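You operate a simulated robot arm through the tools that you are given. There is no shell and no other tool.

The job below is to be done with a simulated robot arm. You get a single attempt, and the scene is never put back.

TASK
Gauge the three tyres in the rack and mark the most worn one with the crayon.
Fine: gauge and crayon go back where they stood. Set down upright: tread gauge, yellow crayon.

The check looks at the end state, three seconds after you hand in, the way a careful person would. Anything else that was tipped, shoved, dropped, spilled or broken makes it a failure.

THE ROBOT
A 6-joint arm with a two-finger gripper, fixed in place. Base frame: the origin is on the floor under the middle of its stand, x ahead of it, y to its left, z up. Units: m, rad, N and s.
It reaches about 1.572 m from its shoulder. Its first joint turns from -2.897 to 2.897 rad. Payload 2.45 kg.
The tool frame sits at the grasp point between the pads (the TCP): z along the fingers, y along the line on which they close. The tips reach 0.02 m beyond it. The gripper opens to 0.14 m; its body begins 0.168 m behind the TCP.
Orientation is that of the tool frame in the base frame, as a unit quaternion [w, x, y, z]. With the fingers straight down and closing along the base's y, the tool's x points along the base's -x, its y along +y and its z along -z.

THE INTERFACE
- The arm moves only by the tool servo_tool. Its argument "deltas" is a list of rows, each a list of 3 entries, a list of its own where there are three numbers: the shift along the tool's x, y, z in m, then the turn, a rotation vector about the tool's x, y, z in rad, then the finger opening in m, from 0 to 0.14. In form: [[[tx, ty, tz], [rx, ry, rz], claw], ...]. A call has 1 to 20 rows; each row shifts and turns the commanded pose from where the row before left it, along the tool's axes as they then stand. Rows are played at 5 a second. More than 0.05 m and 0.15 rad between two rows, or a gripper value outside its range, and nothing of the call is played. A pose out of reach is approached as far as the arm can. The call stops where the force on the tool passes 60 N (or 10 N more than at its start, if that is more) or the arm is blocked; 0.2 s more then pass. The fingers move at their own pace (about 0.045 m/s each) and stop on an object; they squeeze with about 39 N. The grip force told is the motor's: it shows also when the fingers shut on nothing. Time passes only in rows, and 0.2 s behind the last, so rows that do not move let the fingers close. It gives the time, the measured TCP pose, the force on the tool (base axes), the opening and the grip force at its end, in the units of the frame above (readings bear some noise), with the torque about the TCP (base axes, N m) and any sound that the robot's microphone picked up, and new pictures: "views" is both (left out), scene, wrist or none.
- Cameras (640 x 400 px; columns grow to the right, rows downward): "scene" is fixed at [0.06, -0.6504, 1.5352]; the picture's right is [0.73, -0.68, 0.00], its down [-0.27, -0.29, -0.92] and it looks along [0.62, 0.67, -0.40] (base axes); focal length 367 px, centre (320, 200). "wrist" rides on the gripper at [0.078, 0.011, -0.209] in the tool frame; the picture's right is [-0.14, 0.99, 0.00], its down [-0.92, -0.13, -0.37] and it looks along [-0.37, -0.05, 0.93] (tool axes); focal length 280 px, centre (320, 200). There is no depth. A picture from a camera that has moved, and an enlarged one, comes with that camera's place and axes in the base frame and with its lens. The place of the scene camera against the robot may be out by one fixed shift of up to 0.018 m in any direction.
- close_up(camera, box): a new picture of the part [left, top, right, bottom] of that camera's present view, enlarged. It takes no simulated time.
- finish_job(): hands the job in; it is judged then, once.

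Places have to be worked out from the pictures, the camera data and where the tool is seen. Open the gripper and draw the arm clear of the work before you hand the job in, unless the task says otherwise.

The tools are called after "Emit:" as name(argument=value, ...) on one line, values as JSON. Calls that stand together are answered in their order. servo_tool: Moves the arm, as the interface text tells. Its arguments: {"type":"object","properties":{"deltas":{"type":"array"},"views":{"type":"string","enum":["both","scene","wrist","none"]}},"required":["deltas"]} The other tools are called the same way: close_up (camera, box) takes an enlarged picture of a part of a camera's view; finish_job () hands the job in.

At the start:

```text
time: 0.0
tcp_pos: [0.7849, 0.0786, 1.23]
tool_rot: [0.0, 0.0, 1.0, 0.0]
contact_force: [-0.4, 0.0, -0.9]
wrist_torque: [-0.01, 0.02, 0.0]
finger_gap: 0.1399
gripper_force: 0.1
```

scene: 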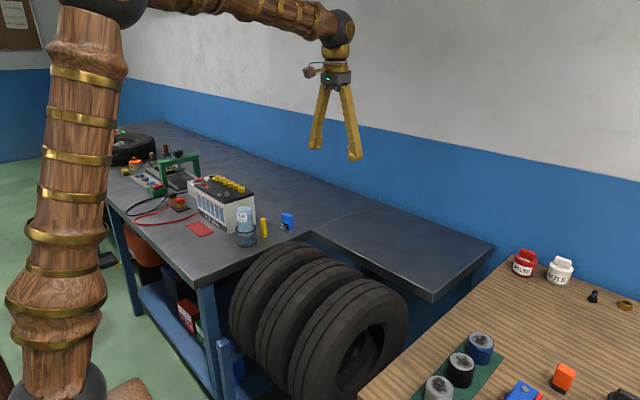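
wrist: 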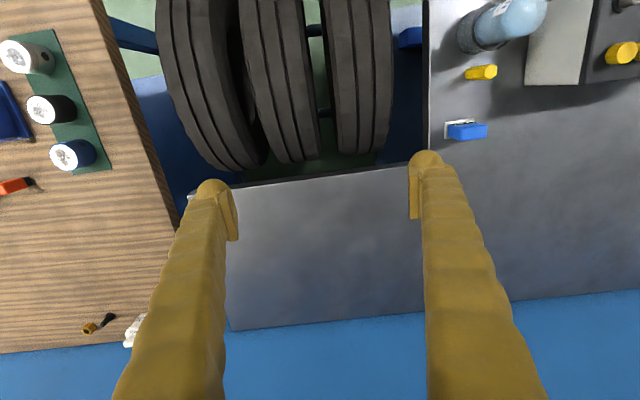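

I see three tyres in a rack between the benches, a yellow crayon and a blue gauge on the dark bench. I'll take enlarged views before moving.

Emit:
close_up(camera="scene", box=[180, 170, 340, 270])

Emit:
close_up(camera="scene", box=[210, 220, 430, 400])

Emit:
close_up(camera="wrist", box=[400, 0, 640, 150])

Emit:
close_up(camera="wrist", box=[150, 0, 430, 175])

Emit:
close_up(camera="scene", box=[400, 230, 640, 400])

```text
4.00 times, centred on (260, 220) of scene
camera zoom: at [0.06, -0.6504, 1.5352], right [0.73, -0.68, 0.0], down [-0.27, -0.29, -0.92], along [0.62, 0.67, -0.4], focal length 1467 px, centre (560, 120)
```

zoom: 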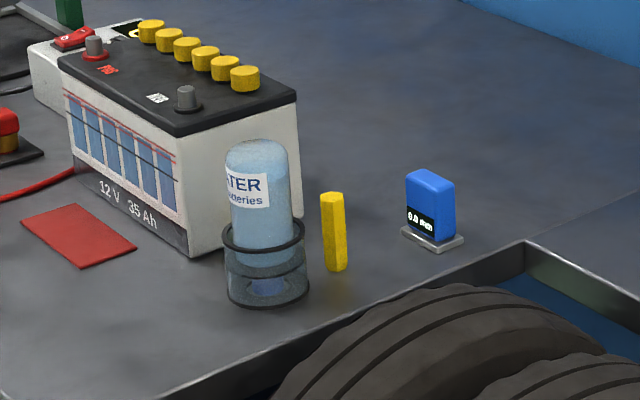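

```text
2.22 times, centred on (320, 310) of scene
camera zoom: at [0.06, -0.6504, 1.5352], right [0.73, -0.68, 0.0], down [-0.27, -0.29, -0.92], along [0.62, 0.67, -0.4], focal length 815 px, centre (320, -44)
```

zoom: 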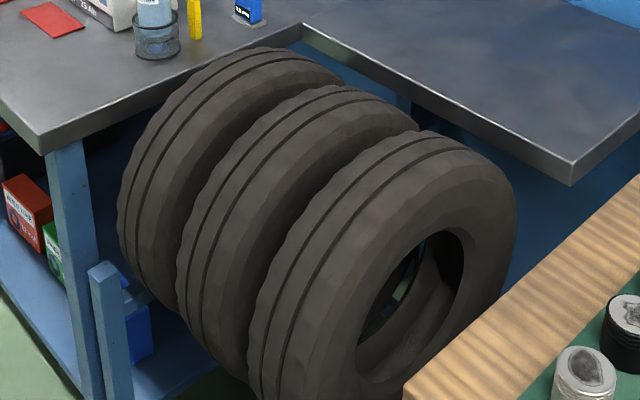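

```text
2.67 times, centred on (520, 75) of wrist
camera zoom: at [0.705, 0.0892, 1.4407], right [0.14, 0.99, 0.0], down [0.92, -0.13, 0.37], along [0.37, -0.05, -0.93], focal length 748 px, centre (-213, 533)
```

zoom: 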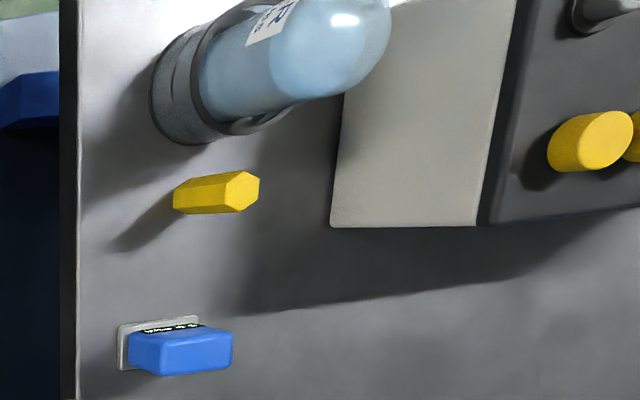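

```text
2.29 times, centred on (290, 88) of wrist
camera zoom: at [0.705, 0.0892, 1.4407], right [0.14, 0.99, 0.0], down [0.92, -0.13, 0.37], along [0.37, -0.05, -0.93], focal length 641 px, centre (389, 457)
```

zoom: 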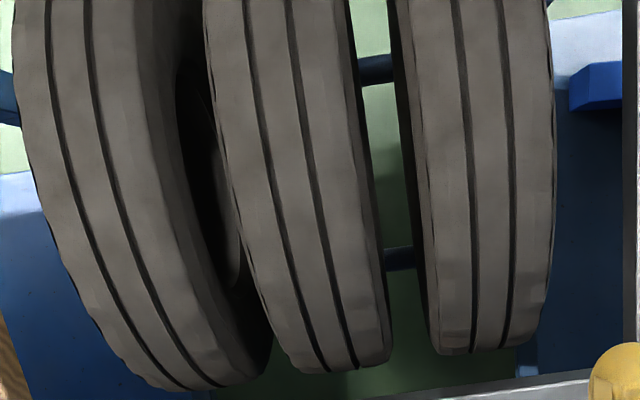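

```text
2.35 times, centred on (520, 315) of scene
camera zoom: at [0.06, -0.6504, 1.5352], right [0.73, -0.68, 0.0], down [-0.27, -0.29, -0.92], along [0.62, 0.67, -0.4], focal length 863 px, centre (-151, -71)
```

zoom: 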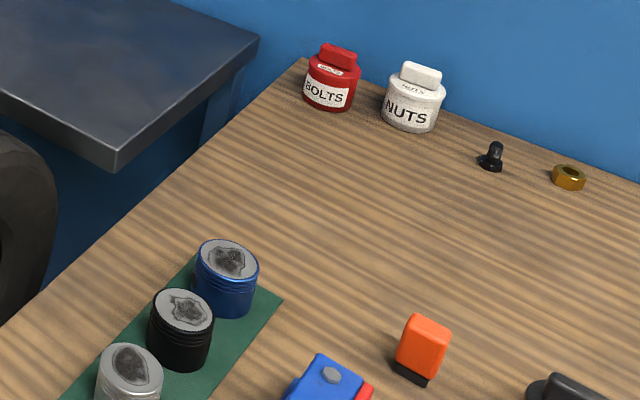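

The table top works out to about z≈0.87, the gauge is near (0.82, 0.35), and the crayon is near (0.705, 0.347), close to the bottle. I'll move back over the tyres to get a second viewpoint on their crowns and grooves.

Emit:
servo_tool(deltas=[[[0.04, 0, 0], [0, 0, 0], 0.14], [[0.05, 0, 0], [0, 0, 0], 0.14], [[0.05, 0, 0], [0, 0, 0], 0.14], [[0.05, 0, 0], [0, 0, 0], 0.14], [[0.05, 0, 0], [0, 0, 0], 0.14], [[0.04, 0, 0], [0, 0, 0], 0.14], [[0, 0, 0], [0, 0, 0], 0.14]], views="both")

```text
time: 1.6
tcp_pos: [0.5022, 0.0812, 1.2321]
tool_rot: [0.0, 0.0, 1.0, -0.001]
contact_force: [-0.2, 0.2, 0.2]
wrist_torque: [-0.03, 0.02, 0.02]
finger_gap: 0.1399
gripper_force: 0.0
camera wrist: at [0.4232, 0.0923, 1.4426], right [0.14, 0.99, 0.0], down [0.92, -0.13, 0.37], along [0.37, -0.05, -0.93], focal length 280 px, centre (320, 200)
```

scene: 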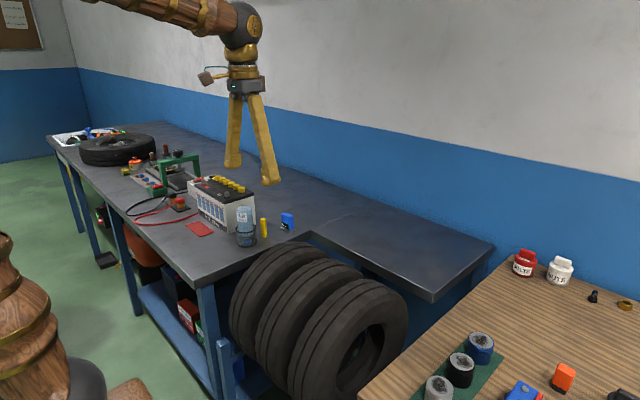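
wrist: 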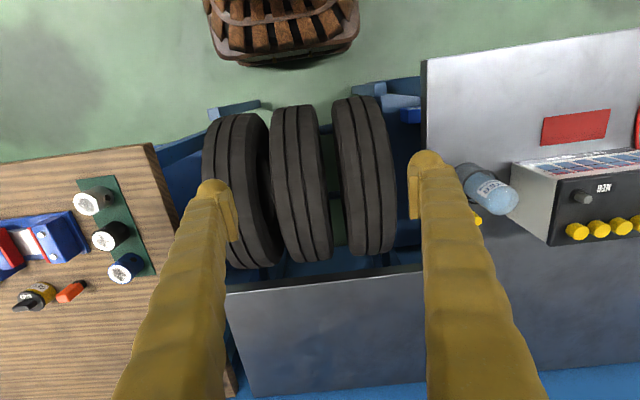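

Emit:
close_up(camera="wrist", box=[190, 80, 430, 280])

Emit:
close_up(camera="scene", box=[225, 230, 325, 310])

Emit:
close_up(camera="scene", box=[290, 250, 420, 354])

```text
2.00 times, centred on (310, 180) of wrist
camera zoom: at [0.4232, 0.0923, 1.4426], right [0.14, 0.99, 0.0], down [0.92, -0.13, 0.37], along [0.37, -0.05, -0.93], focal length 561 px, centre (340, 240)
```

zoom: 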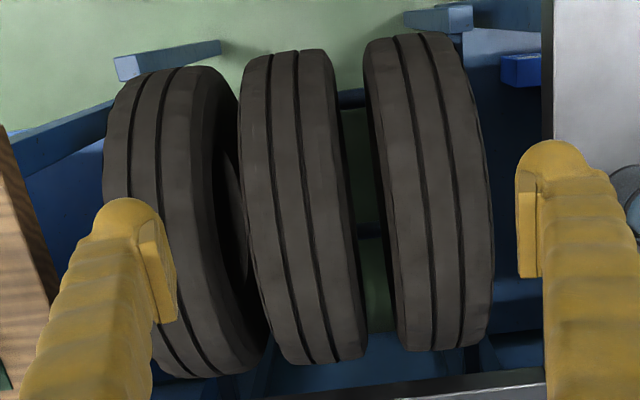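

```text
5.00 times, centred on (275, 270) of scene
camera zoom: at [0.06, -0.6504, 1.5352], right [0.73, -0.68, 0.0], down [-0.27, -0.29, -0.92], along [0.62, 0.67, -0.4], focal length 1834 px, centre (545, -150)
```

zoom: 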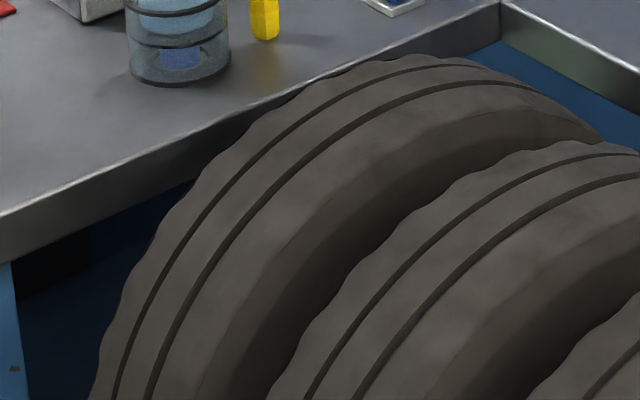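

```text
3.85 times, centred on (355, 302) of scene
camera zoom: at [0.06, -0.6504, 1.5352], right [0.73, -0.68, 0.0], down [-0.27, -0.29, -0.92], along [0.62, 0.67, -0.4], focal length 1411 px, centre (185, -192)
```

zoom: 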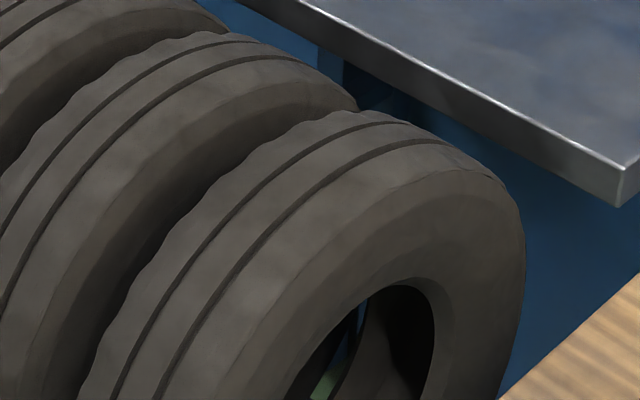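

From the two wrist views, the tyres work out as roughly R≈0.21, centre x≈0.67, crown z≈0.91, with centres at y≈-0.15, 0.015 and 0.17. Next I'll move above the gauge to see it closely before grasping.

Emit:
servo_tool(deltas=[[[-0.0298, 0.0271, 0.013], [0, 0, 0], 0.1], [[-0.0298, 0.0271, 0.013], [0, 0, 0], 0.1], [[-0.0298, 0.0271, 0.013], [0, 0, 0], 0.1], [[-0.0298, 0.0271, 0.013], [0, 0, 0], 0.1], [[-0.0298, 0.0271, 0.013], [0, 0, 0], 0.1], [[-0.0298, 0.0271, 0.013], [0, 0, 0], 0.1], [[-0.0298, 0.0271, 0.013], [0, 0, 0], 0.1], [[-0.0298, 0.0271, 0.013], [0, 0, 0], 0.1], [[-0.0298, 0.0271, 0.013], [0, 0, 0], 0.1], [[-0.0298, 0.0271, 0.013], [0, 0, 0], 0.1], [[0, 0, 0], [0, 0, 0], 0.1]], views="both")

```text
time: 4.0
tcp_pos: [0.8024, 0.3483, 1.102]
tool_rot: [0.0, 0.0, 1.0, 0.0]
contact_force: [1.1, -0.7, 0.2]
wrist_torque: [0.02, 0.01, -0.01]
finger_gap: 0.1001
gripper_force: 0.0
camera wrist: at [0.7236, 0.3592, 1.3134], right [0.14, 0.99, 0.0], down [0.92, -0.13, 0.37], along [0.37, -0.05, -0.93], focal length 280 px, centre (320, 200)
```

scene: 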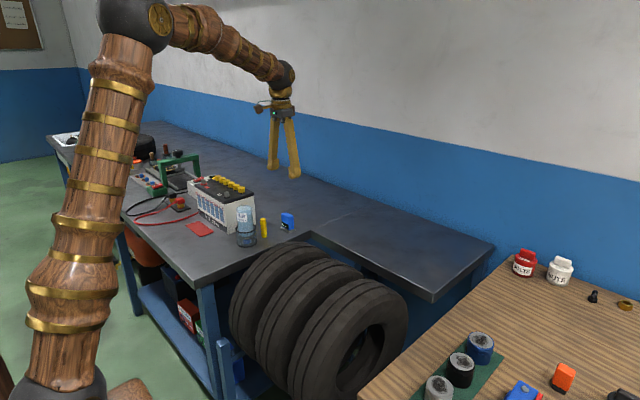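
wrist: 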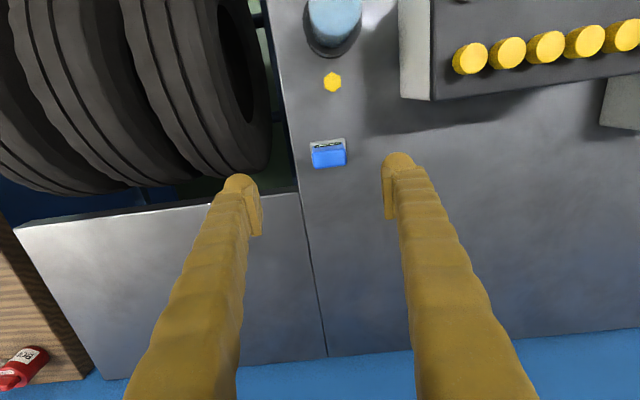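

Emit:
close_up(camera="wrist", box=[280, 50, 376, 180])

Emit:
close_up(camera="scene", box=[255, 205, 305, 240])

```text
3.08 times, centred on (328, 115) of wrist
camera zoom: at [0.7236, 0.3592, 1.3134], right [0.14, 0.99, 0.0], down [0.92, -0.13, 0.37], along [0.37, -0.05, -0.93], focal length 863 px, centre (295, 462)
```

zoom: 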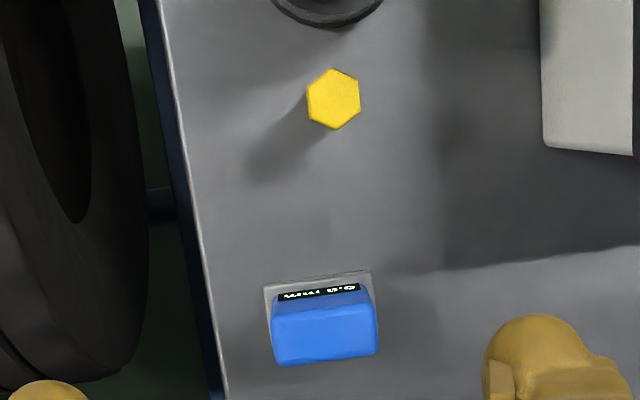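

```text
11.43 times, centred on (280, 222) of scene
camera zoom: at [0.06, -0.6504, 1.5352], right [0.73, -0.68, 0.0], down [-0.27, -0.29, -0.92], along [0.62, 0.67, -0.4], focal length 4191 px, centre (777, -57)
```

zoom: 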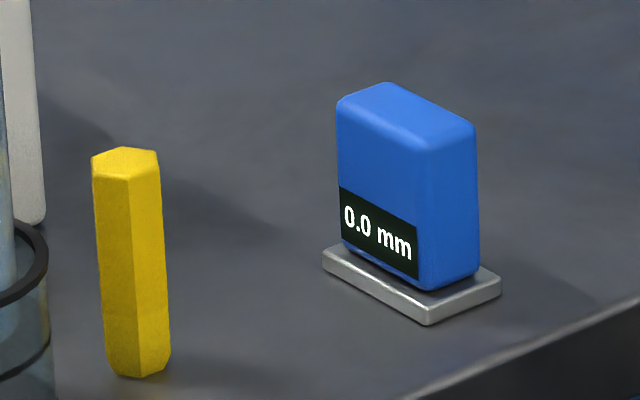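

The gauge stands square to the base with its display facing -x, centred near (0.818, 0.360). I'll come down above it with fingers straddling it along y, then re-check.

Emit:
servo_tool(deltas=[[[-0.0039, 0.0029, 0.033], [0, 0, 0], 0.1], [[-0.0039, 0.0029, 0.033], [0, 0, 0], 0.1], [[-0.0039, 0.0029, 0.033], [0, 0, 0], 0.1], [[-0.0039, 0.0029, 0.033], [0, 0, 0], 0.1], [[0, 0, 0], [0, 0, 0], 0.1]], views="both")

Emit:
close_up(camera="wrist", box=[200, 60, 440, 260])

Emit:
close_up(camera="scene", box=[245, 180, 325, 240])

```text
time: 5.2
tcp_pos: [0.8197, 0.3606, 0.967]
tool_rot: [0.0, -0.001, 1.0, 0.0]
contact_force: [-0.2, -0.2, -0.4]
wrist_torque: [0.01, 0.02, 0.01]
finger_gap: 0.1001
gripper_force: 0.0
camera wrist: at [0.7412, 0.3707, 1.1778], right [0.14, 0.99, 0.0], down [0.92, -0.13, 0.37], along [0.37, -0.05, -0.93], focal length 280 px, centre (320, 200)
```

scene: 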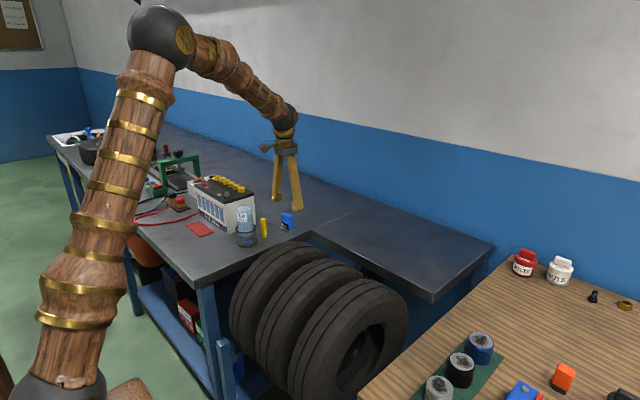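
wrist: 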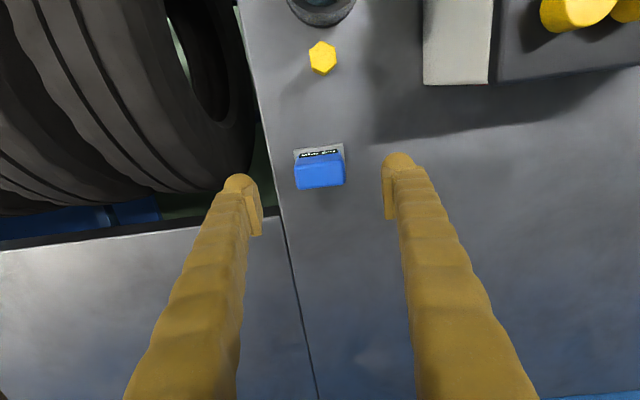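

```text
2.00 times, centred on (320, 160) of wrist
camera zoom: at [0.7412, 0.3707, 1.1778], right [0.14, 0.99, 0.0], down [0.92, -0.13, 0.37], along [0.37, -0.05, -0.93], focal length 561 px, centre (320, 280)
```

zoom: 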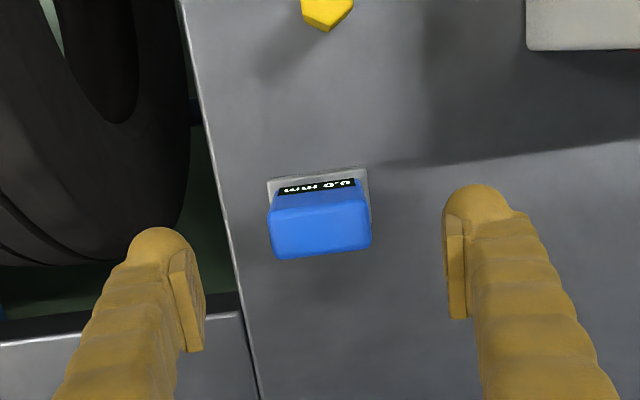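

```text
6.67 times, centred on (285, 210) of scene
camera zoom: at [0.06, -0.6504, 1.5352], right [0.73, -0.68, 0.0], down [-0.27, -0.29, -0.92], along [0.62, 0.67, -0.4], focal length 2445 px, centre (553, 133)
```

zoom: 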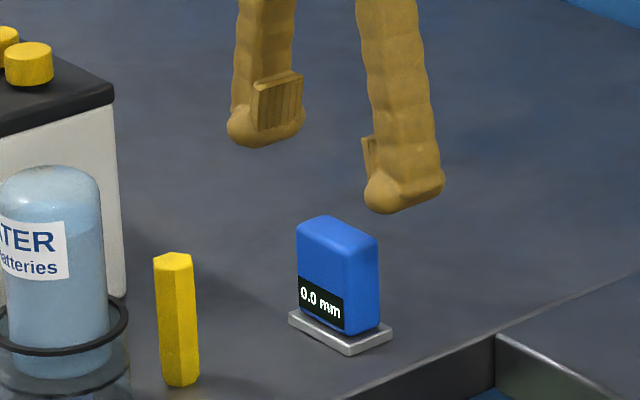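

The gauge body is centred laterally under the TCP and about 3-4 mm towards -x. I'll descend to about z=0.912, which puts the tips about 3 cm above the bench, and check before closing.

Emit:
servo_tool(deltas=[[[0.002, 0, 0.02], [0, 0, 0], 0.1], [[0.001, 0, 0.02], [0, 0, 0], 0.1], [[0.0, 0, 0.013], [0, 0, 0], 0.08], [[0, 0, 0], [0, 0, 0], 0.08]], views="both")

Emit:
close_up(camera="wrist", box=[200, 60, 440, 260])

Emit:
close_up(camera="scene", box=[255, 190, 319, 238])

```text
time: 6.2
tcp_pos: [0.8159, 0.3624, 0.9167]
tool_rot: [0.0, 0.0, 1.0, -0.001]
contact_force: [0.8, 0.0, -0.2]
wrist_torque: [0.05, 0.0, 0.03]
finger_gap: 0.08
gripper_force: 0.0
camera wrist: at [0.7364, 0.3719, 1.1264], right [0.14, 0.99, 0.0], down [0.92, -0.13, 0.37], along [0.37, -0.05, -0.93], focal length 280 px, centre (320, 200)
```

scene: 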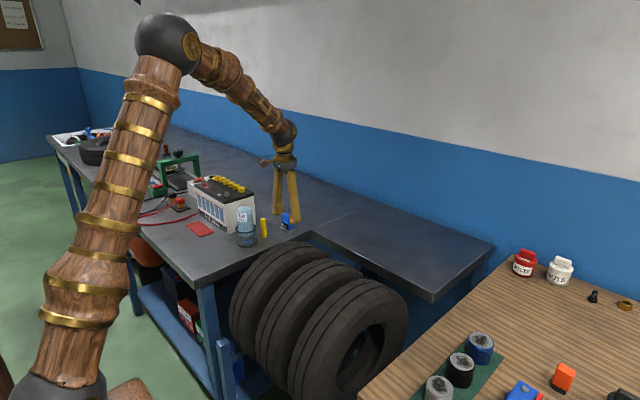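
wrist: 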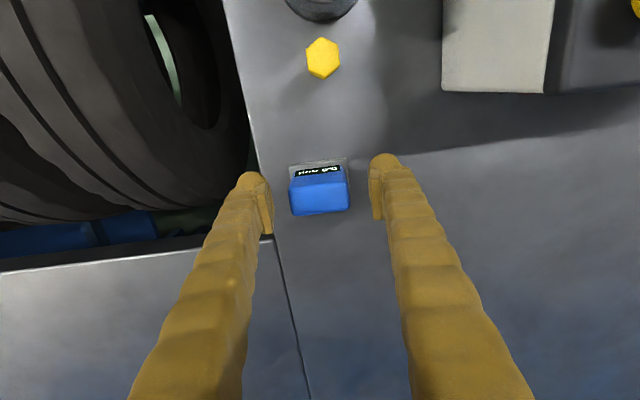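

```text
2.00 times, centred on (320, 160) of wrist
camera zoom: at [0.7364, 0.3719, 1.1264], right [0.14, 0.99, 0.0], down [0.92, -0.13, 0.37], along [0.37, -0.05, -0.93], focal length 561 px, centre (320, 280)
```

zoom: 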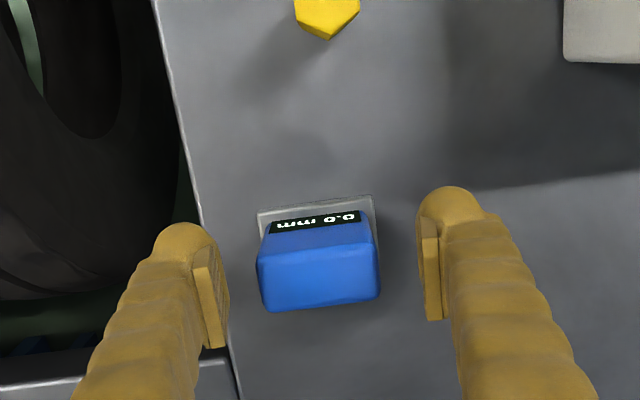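

```text
8.33 times, centred on (287, 214) of scene
camera zoom: at [0.06, -0.6504, 1.5352], right [0.73, -0.68, 0.0], down [-0.27, -0.29, -0.92], along [0.62, 0.67, -0.4], focal length 3056 px, centre (595, 83)
```

zoom: 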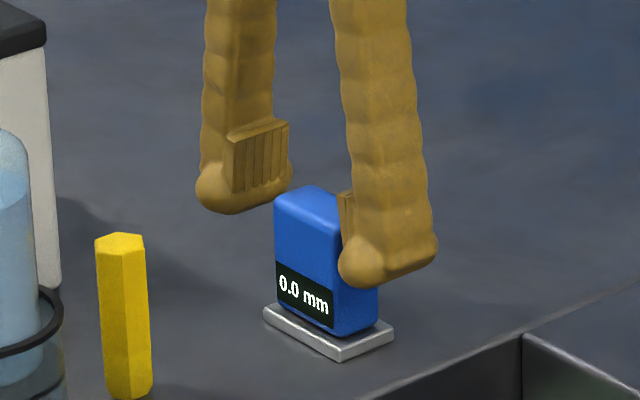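

Pads straddle the body evenly. I'll go down 6 mm more and close on the gauge.

Emit:
servo_tool(deltas=[[[0, 0, 0.006], [0, 0, 0], 0.08], [[0, 0, 0], [0, 0, 0], 0.06], [[0, 0, 0], [0, 0, 0], 0.04], [[0, 0, 0], [0, 0, 0], 0.03], [[0, 0, 0], [0, 0, 0], 0.03], [[0, 0, 0], [0, 0, 0], 0.03]], views="both")

Emit:
close_up(camera="wrist", box=[200, 60, 440, 260])

Emit:
close_up(camera="scene", box=[255, 190, 319, 238])

```text
time: 7.6
tcp_pos: [0.816, 0.3623, 0.9107]
tool_rot: [0.0, 0.0, 1.0, 0.0]
contact_force: [-0.2, 0.3, 0.3]
wrist_torque: [0.02, -0.06, -0.01]
finger_gap: 0.0485
gripper_force: 38.9
camera wrist: at [0.736, 0.3713, 1.1205], right [0.14, 0.99, 0.0], down [0.92, -0.13, 0.37], along [0.37, -0.05, -0.93], focal length 280 px, centre (320, 200)
```

scene: 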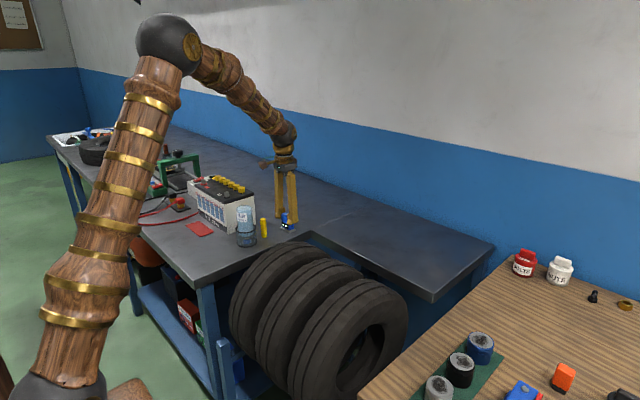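
wrist: 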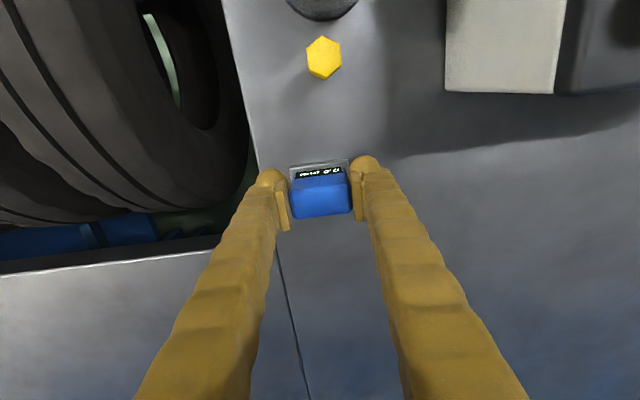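

```text
2.00 times, centred on (320, 160) of wrist
camera zoom: at [0.736, 0.3713, 1.1205], right [0.14, 0.99, 0.0], down [0.92, -0.13, 0.37], along [0.37, -0.05, -0.93], focal length 561 px, centre (320, 280)
```

zoom: 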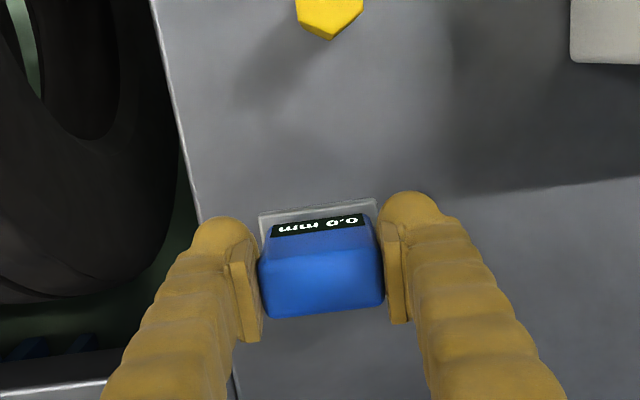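

```text
8.33 times, centred on (287, 214) of scene
camera zoom: at [0.06, -0.6504, 1.5352], right [0.73, -0.68, 0.0], down [-0.27, -0.29, -0.92], along [0.62, 0.67, -0.4], focal length 3056 px, centre (595, 83)
```

zoom: 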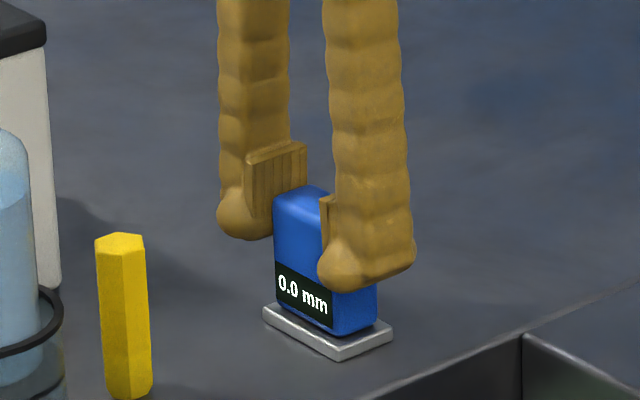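

The gauge is held at 48.5 mm width. I'll lift it straight up 0.15 m and see what the display does in free air.

Emit:
servo_tool(deltas=[[[0, 0, -0.02], [0, 0, 0], 0.03], [[0, 0, -0.03], [0, 0, 0], 0.03], [[0, 0, -0.05], [0, 0, 0], 0.03], [[0, 0, -0.05], [0, 0, 0], 0.03], [[0, 0, 0], [0, 0, 0], 0.03]], views="both")

Emit:
close_up(camera="wrist", box=[200, 60, 440, 260])

Emit:
close_up(camera="scene", box=[255, 140, 319, 188])

```text
time: 8.8
tcp_pos: [0.8144, 0.3601, 1.0603]
tool_rot: [0.0, 0.0, 1.0, 0.0]
contact_force: [0.4, -0.3, -0.9]
wrist_torque: [-0.03, -0.01, -0.01]
finger_gap: 0.0483
gripper_force: 39.3
camera wrist: at [0.7359, 0.3704, 1.2696], right [0.14, 0.99, 0.0], down [0.92, -0.13, 0.37], along [0.37, -0.05, -0.93], focal length 280 px, centre (320, 200)
```

scene: 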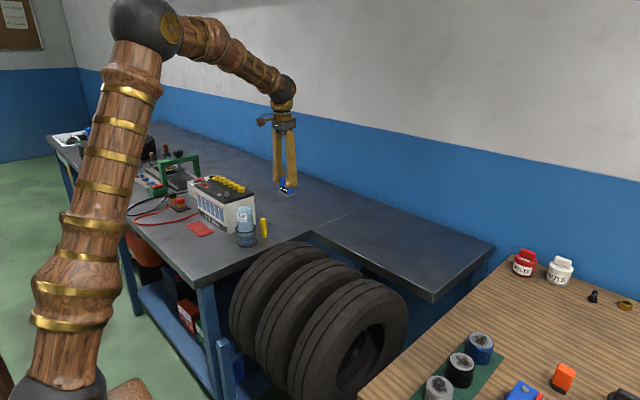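
wrist: 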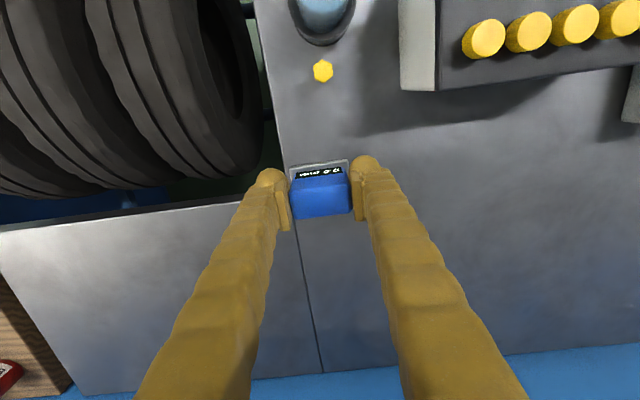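

```text
2.00 times, centred on (320, 160) of wrist
camera zoom: at [0.7359, 0.3704, 1.2696], right [0.14, 0.99, 0.0], down [0.92, -0.13, 0.37], along [0.37, -0.05, -0.93], focal length 561 px, centre (320, 280)
```

zoom: 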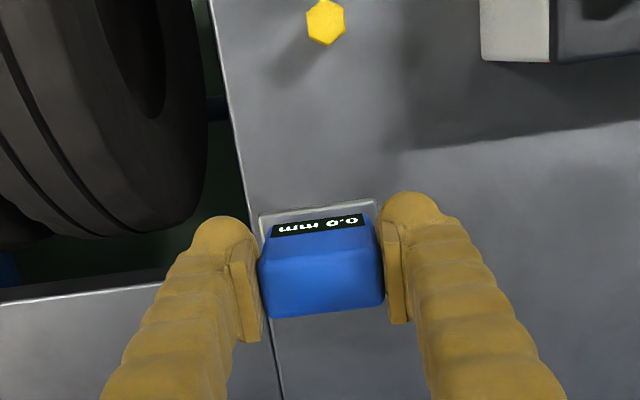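

```text
8.33 times, centred on (287, 164) of scene
camera zoom: at [0.06, -0.6504, 1.5352], right [0.73, -0.68, 0.0], down [-0.27, -0.29, -0.92], along [0.62, 0.67, -0.4], focal length 3056 px, centre (595, 500)
```

zoom: 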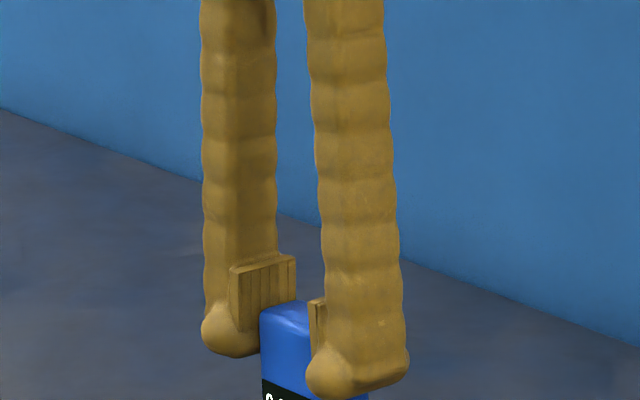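

It's lifted cleanly and still reads 0.0 mm in air. Now I'll carry it over tyre 3, the one nearest the bench, staying high, and look at groove alignment.

Emit:
servo_tool(deltas=[[[0.0246, -0.0327, 0], [0, 0, 0], 0.03], [[0.0246, -0.0327, 0], [0, 0, 0], 0.03], [[0.0246, -0.0327, 0], [0, 0, 0], 0.03], [[0.0246, -0.0327, 0], [0, 0, 0], 0.03], [[0.0246, -0.0327, 0], [0, 0, 0], 0.03], [[0.0246, -0.0327, 0], [0, 0, 0], 0.03], [[0, 0, 0], [0, 0, 0], 0.03]], views="both")

Emit:
close_up(camera="wrist", box=[200, 0, 440, 200])

Emit:
close_up(camera="scene", box=[230, 160, 350, 260])

```text
time: 10.4
tcp_pos: [0.6675, 0.1656, 1.0591]
tool_rot: [0.001, 0.001, 1.0, 0.001]
contact_force: [0.9, 0.2, -0.1]
wrist_torque: [0.0, 0.05, 0.01]
finger_gap: 0.0486
gripper_force: 39.1
camera wrist: at [0.5887, 0.1753, 1.2688], right [0.14, 0.99, 0.0], down [0.92, -0.13, 0.37], along [0.37, -0.05, -0.93], focal length 280 px, centre (320, 200)
```

scene: 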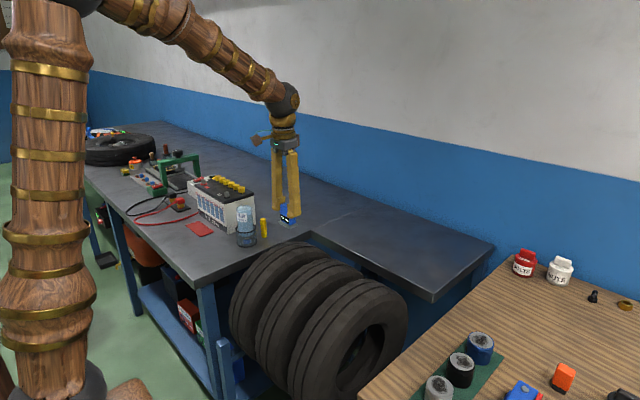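
wrist: 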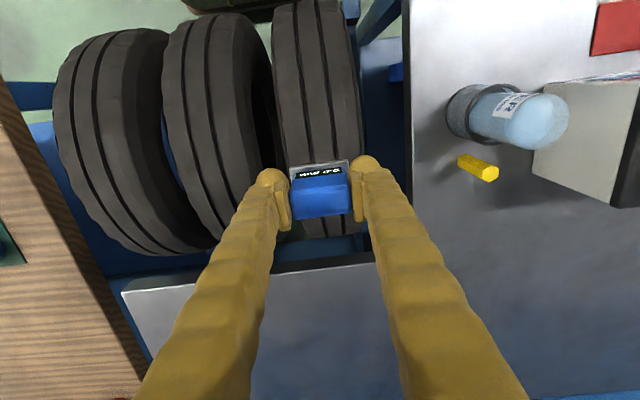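

```text
2.00 times, centred on (320, 100) of wrist
camera zoom: at [0.5887, 0.1753, 1.2688], right [0.14, 0.99, 0.0], down [0.92, -0.13, 0.37], along [0.37, -0.05, -0.93], focal length 561 px, centre (320, 400)
```

zoom: 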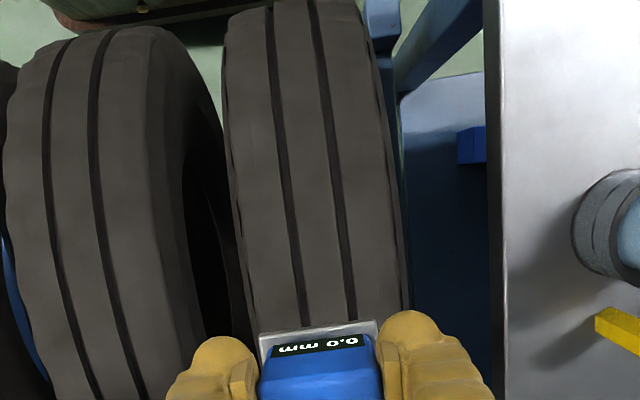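

```text
4.00 times, centred on (290, 210) of scene
camera zoom: at [0.06, -0.6504, 1.5352], right [0.73, -0.68, 0.0], down [-0.27, -0.29, -0.92], along [0.62, 0.67, -0.4], focal length 1467 px, centre (440, 160)
```

zoom: 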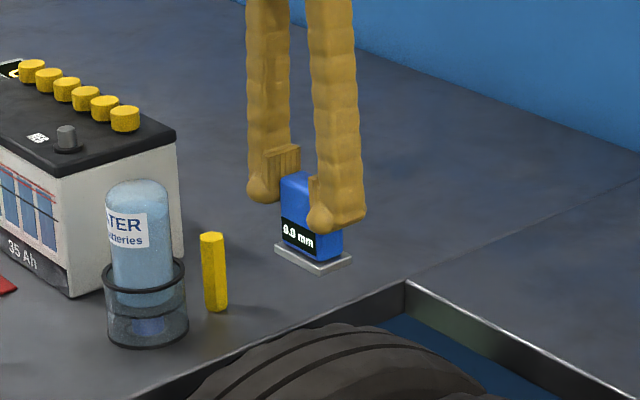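

The grooves on tyre 3 are near y≈0.153 and y≈0.186, with the crown around z≈0.90. I'll shift -12 mm in y over the left groove and come down to just above the tread.

Emit:
servo_tool(deltas=[[[0, -0.012, 0.02], [0, 0, 0], 0.03], [[0, 0, 0.025], [0, 0, 0], 0.03], [[0, 0, 0.015], [0, 0, 0], 0.03], [[0, 0, 0], [0, 0, 0], 0.03]], views="both")

Emit:
close_up(camera="wrist", box=[240, 80, 400, 220])

Emit:
close_up(camera="scene", box=[240, 190, 340, 270])

```text
time: 11.4
tcp_pos: [0.668, 0.1547, 0.9965]
tool_rot: [0.0, 0.0, 1.0, 0.001]
contact_force: [0.5, -1.6, 0.5]
wrist_torque: [0.03, -0.03, 0.0]
finger_gap: 0.0485
gripper_force: 39.2
camera wrist: at [0.5888, 0.1642, 1.2077], right [0.14, 0.99, 0.0], down [0.92, -0.13, 0.37], along [0.37, -0.05, -0.93], focal length 280 px, centre (320, 200)
```

scene: 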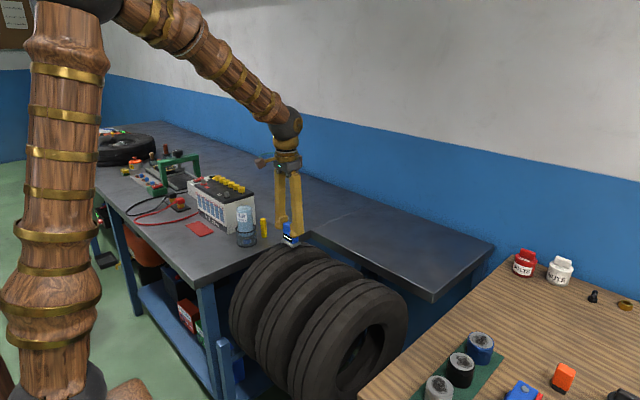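
wrist: 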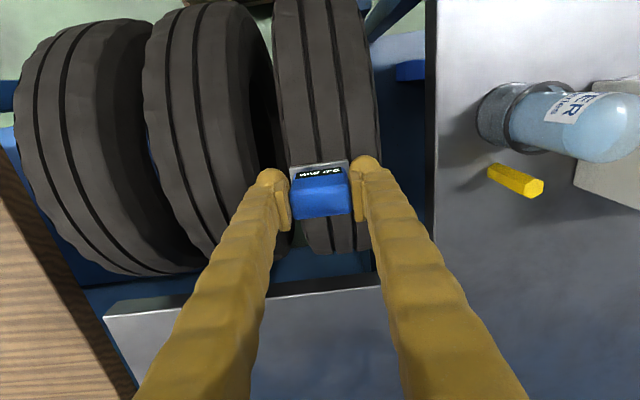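

```text
2.86 times, centred on (320, 150) of wrist
camera zoom: at [0.5888, 0.1642, 1.2077], right [0.14, 0.99, 0.0], down [0.92, -0.13, 0.37], along [0.37, -0.05, -0.93], focal length 801 px, centre (320, 343)
```

zoom: 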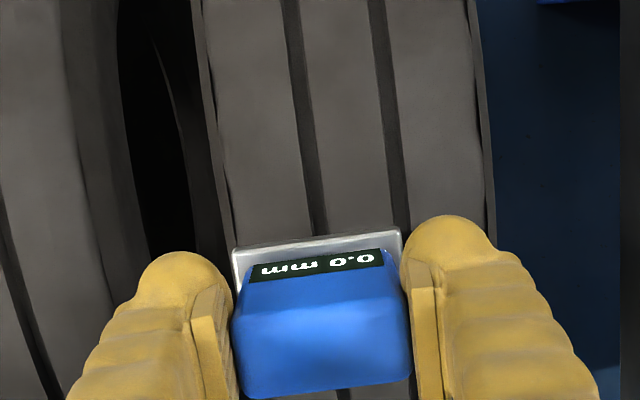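

```text
5.00 times, centred on (290, 230) of scene
camera zoom: at [0.06, -0.6504, 1.5352], right [0.73, -0.68, 0.0], down [-0.27, -0.29, -0.92], along [0.62, 0.67, -0.4], focal length 1834 px, centre (470, 50)
```

zoom: 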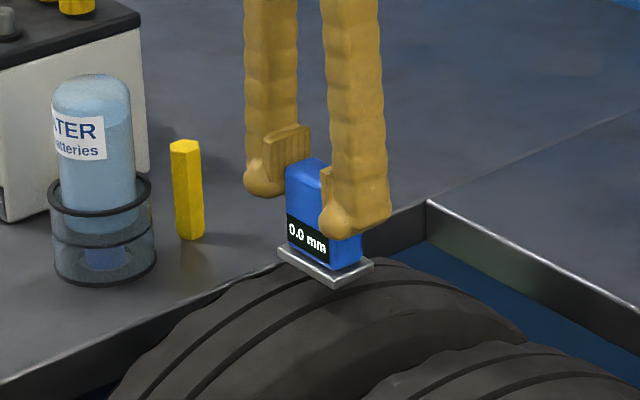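

The left groove runs into the middle of the foot edge, within about 1 mm. I'll nudge 1 mm and descend in small steps, watching the force.

Emit:
servo_tool(deltas=[[[0, -0.001, 0.01], [0, 0, 0], 0.03], [[0, 0, 0.008], [0, 0, 0], 0.03], [[0, 0, 0.004], [0, 0, 0], 0.03], [[0, 0, 0], [0, 0, 0], 0.03]], views="wrist")

Emit:
close_up(camera="wrist", box=[240, 80, 400, 220])

Emit:
close_up(camera="scene", box=[260, 210, 320, 258])

```text
time: 12.4
tcp_pos: [0.6686, 0.1527, 0.9773]
tool_rot: [0.001, 0.001, 1.0, 0.0]
contact_force: [-0.2, -0.3, -1.3]
wrist_torque: [0.01, 0.01, 0.0]
finger_gap: 0.0485
gripper_force: 39.3
camera wrist: at [0.5887, 0.1635, 1.187], right [0.14, 0.99, 0.0], down [0.92, -0.13, 0.37], along [0.37, -0.05, -0.93], focal length 280 px, centre (320, 200)
```

wrist: 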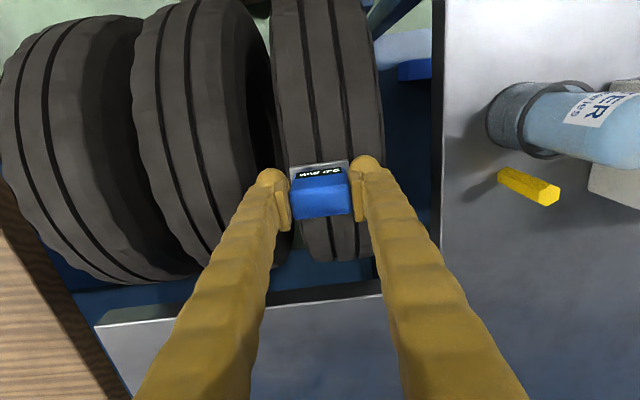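

```text
2.86 times, centred on (320, 150) of wrist
camera zoom: at [0.5887, 0.1635, 1.187], right [0.14, 0.99, 0.0], down [0.92, -0.13, 0.37], along [0.37, -0.05, -0.93], focal length 801 px, centre (320, 343)
```

zoom: 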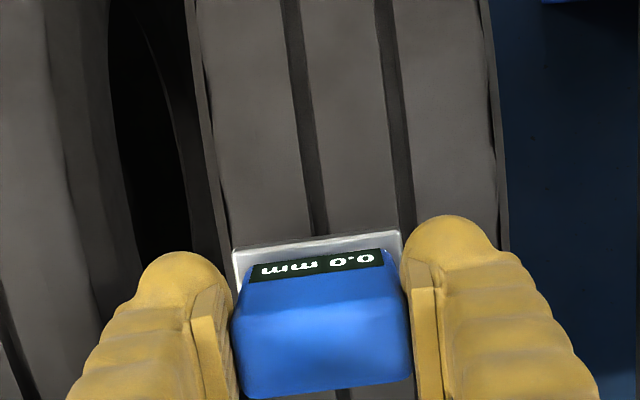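

```text
8.33 times, centred on (290, 234) of scene
camera zoom: at [0.06, -0.6504, 1.5352], right [0.73, -0.68, 0.0], down [-0.27, -0.29, -0.92], along [0.62, 0.67, -0.4], focal length 3056 px, centre (570, -83)
```

zoom: 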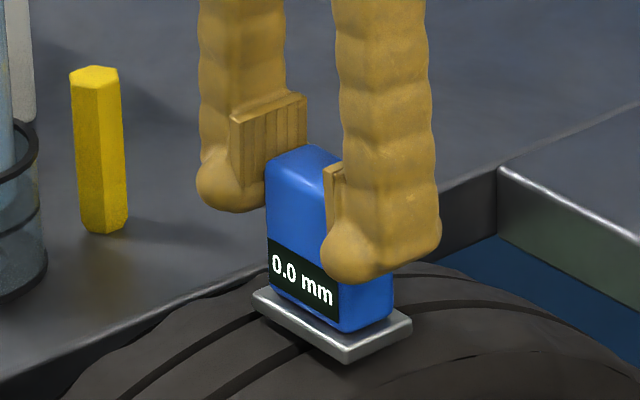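

There's no contact yet and alignment still looks good. I'll continue down in finer steps.

Emit:
servo_tool(deltas=[[[0, 0, 0.004], [0, 0, 0], 0.03], [[0, 0, 0.004], [0, 0, 0], 0.03], [[0, 0, 0.003], [0, 0, 0], 0.03]], views="wrist")

Emit:
close_up(camera="scene", box=[260, 210, 320, 258])

```text
time: 13.2
tcp_pos: [0.6665, 0.1526, 0.9679]
tool_rot: [0.002, 0.0, 1.0, 0.001]
contact_force: [-1.5, -0.3, 38.3]
wrist_torque: [0.04, -0.05, 0.0]
finger_gap: 0.0486
gripper_force: 39.1
camera wrist: at [0.588, 0.1633, 1.1775], right [0.14, 0.99, 0.0], down [0.92, -0.13, 0.37], along [0.37, -0.05, -0.93], focal length 280 px, centre (320, 200)
```

wrist: 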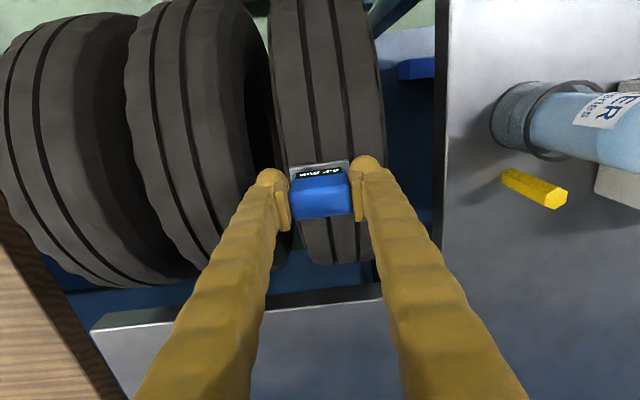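

```text
8.33 times, centred on (290, 234) of scene
camera zoom: at [0.06, -0.6504, 1.5352], right [0.73, -0.68, 0.0], down [-0.27, -0.29, -0.92], along [0.62, 0.67, -0.4], focal length 3056 px, centre (570, -83)
```

zoom: 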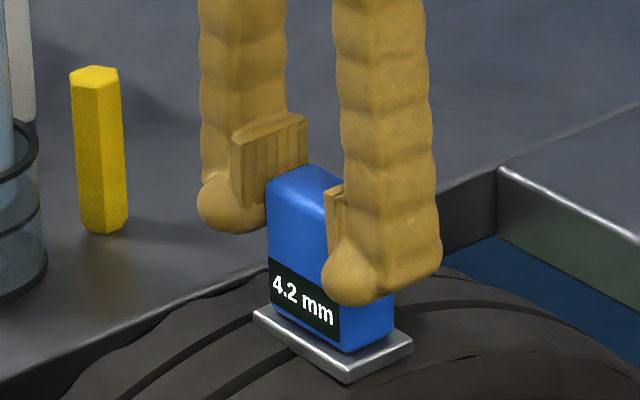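

The foot is seated and the display reads 4.2 mm on tyre 3, left groove. I'll read it once more, then lift off and move to the right groove of the same tyre as a cross-check.

Emit:
close_up(camera="wrist", box=[240, 80, 400, 220])

Emit:
servo_tool(deltas=[[[0, 0, -0.004], [0, 0, 0], 0.03], [[0, 0, -0.02], [0, 0, 0], 0.03], [[0, 0.033, 0], [0, 0, 0], 0.03], [[0, 0, 0], [0, 0, 0], 0.03]], views="wrist")

Emit:
close_up(camera="wrist", box=[240, 80, 400, 220])

Emit:
close_up(camera="scene", box=[250, 200, 320, 256])

```text
2.86 times, centred on (320, 150) of wrist
camera zoom: at [0.588, 0.1633, 1.1775], right [0.14, 0.99, 0.0], down [0.92, -0.13, 0.37], along [0.37, -0.05, -0.93], focal length 801 px, centre (320, 343)
```

zoom: 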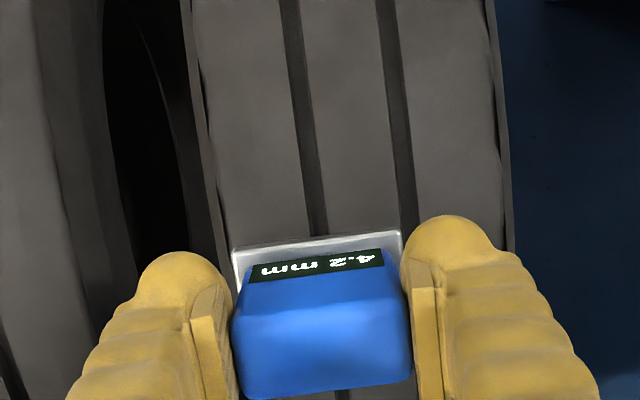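

```text
time: 14.2
tcp_pos: [0.6662, 0.186, 0.9896]
tool_rot: [-0.001, 0.001, 1.0, 0.0]
contact_force: [-0.1, 0.4, -1.1]
wrist_torque: [-0.03, 0.0, -0.02]
finger_gap: 0.0486
gripper_force: 38.8
camera wrist: at [0.5871, 0.1958, 1.2], right [0.14, 0.99, 0.0], down [0.92, -0.13, 0.37], along [0.37, -0.05, -0.93], focal length 280 px, centre (320, 200)
```

wrist: 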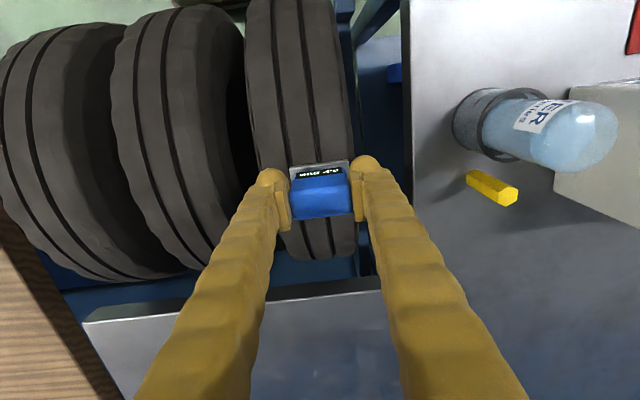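

```text
2.86 times, centred on (320, 150) of wrist
camera zoom: at [0.5871, 0.1958, 1.2], right [0.14, 0.99, 0.0], down [0.92, -0.13, 0.37], along [0.37, -0.05, -0.93], focal length 801 px, centre (320, 343)
```

zoom: 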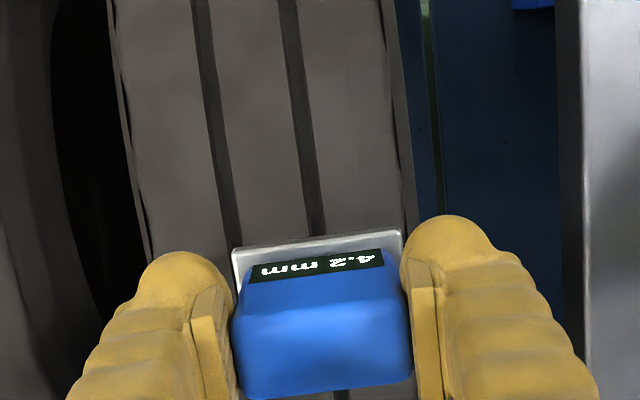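

```text
7.14 times, centred on (285, 228) of scene
camera zoom: at [0.06, -0.6504, 1.5352], right [0.73, -0.68, 0.0], down [-0.27, -0.29, -0.92], along [0.62, 0.67, -0.4], focal length 2620 px, centre (570, 0)
```

zoom: 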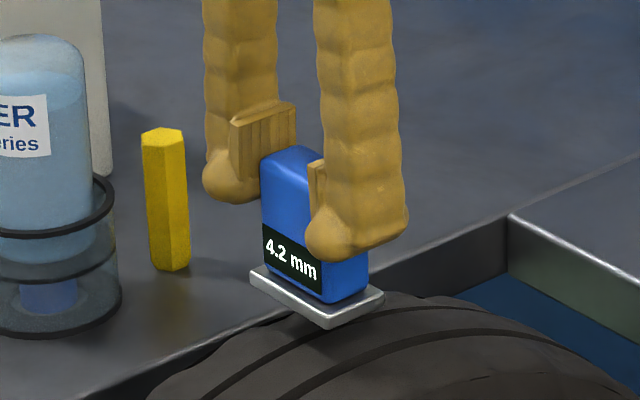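

The display holds the last reading, so it doubles as a log. The right groove is now under the foot centre, so I'll press gently there too.

Emit:
servo_tool(deltas=[[[0, 0, 0.01], [0, 0, 0], 0.03], [[0, 0, 0.008], [0, 0, 0], 0.03], [[0, 0, 0.003], [0, 0, 0], 0.03], [[0, 0, 0.002], [0, 0, 0], 0.03]], views="wrist")

Emit:
close_up(camera="scene", box=[250, 205, 320, 261])

```text
time: 15.2
tcp_pos: [0.6665, 0.1849, 0.9666]
tool_rot: [0.002, 0.001, 1.0, -0.001]
contact_force: [-1.7, 1.7, 6.7]
wrist_torque: [-0.1, -0.05, -0.04]
finger_gap: 0.0487
gripper_force: 38.9
camera wrist: at [0.5874, 0.1954, 1.1778], right [0.14, 0.99, 0.0], down [0.92, -0.13, 0.37], along [0.37, -0.05, -0.93], focal length 280 px, centre (320, 200)
```

wrist: 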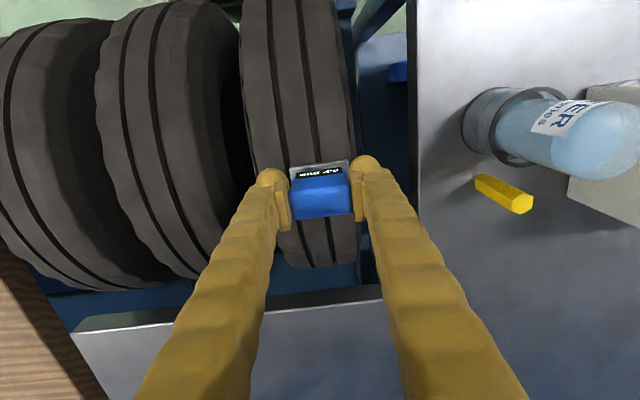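

```text
7.14 times, centred on (285, 233) of scene
camera zoom: at [0.06, -0.6504, 1.5352], right [0.73, -0.68, 0.0], down [-0.27, -0.29, -0.92], along [0.62, 0.67, -0.4], focal length 2620 px, centre (570, -36)
```

zoom: 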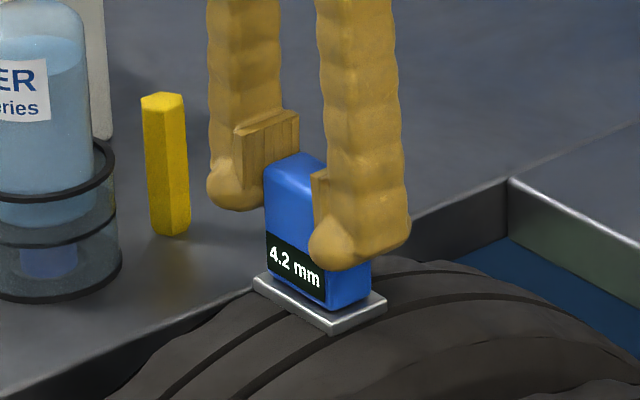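

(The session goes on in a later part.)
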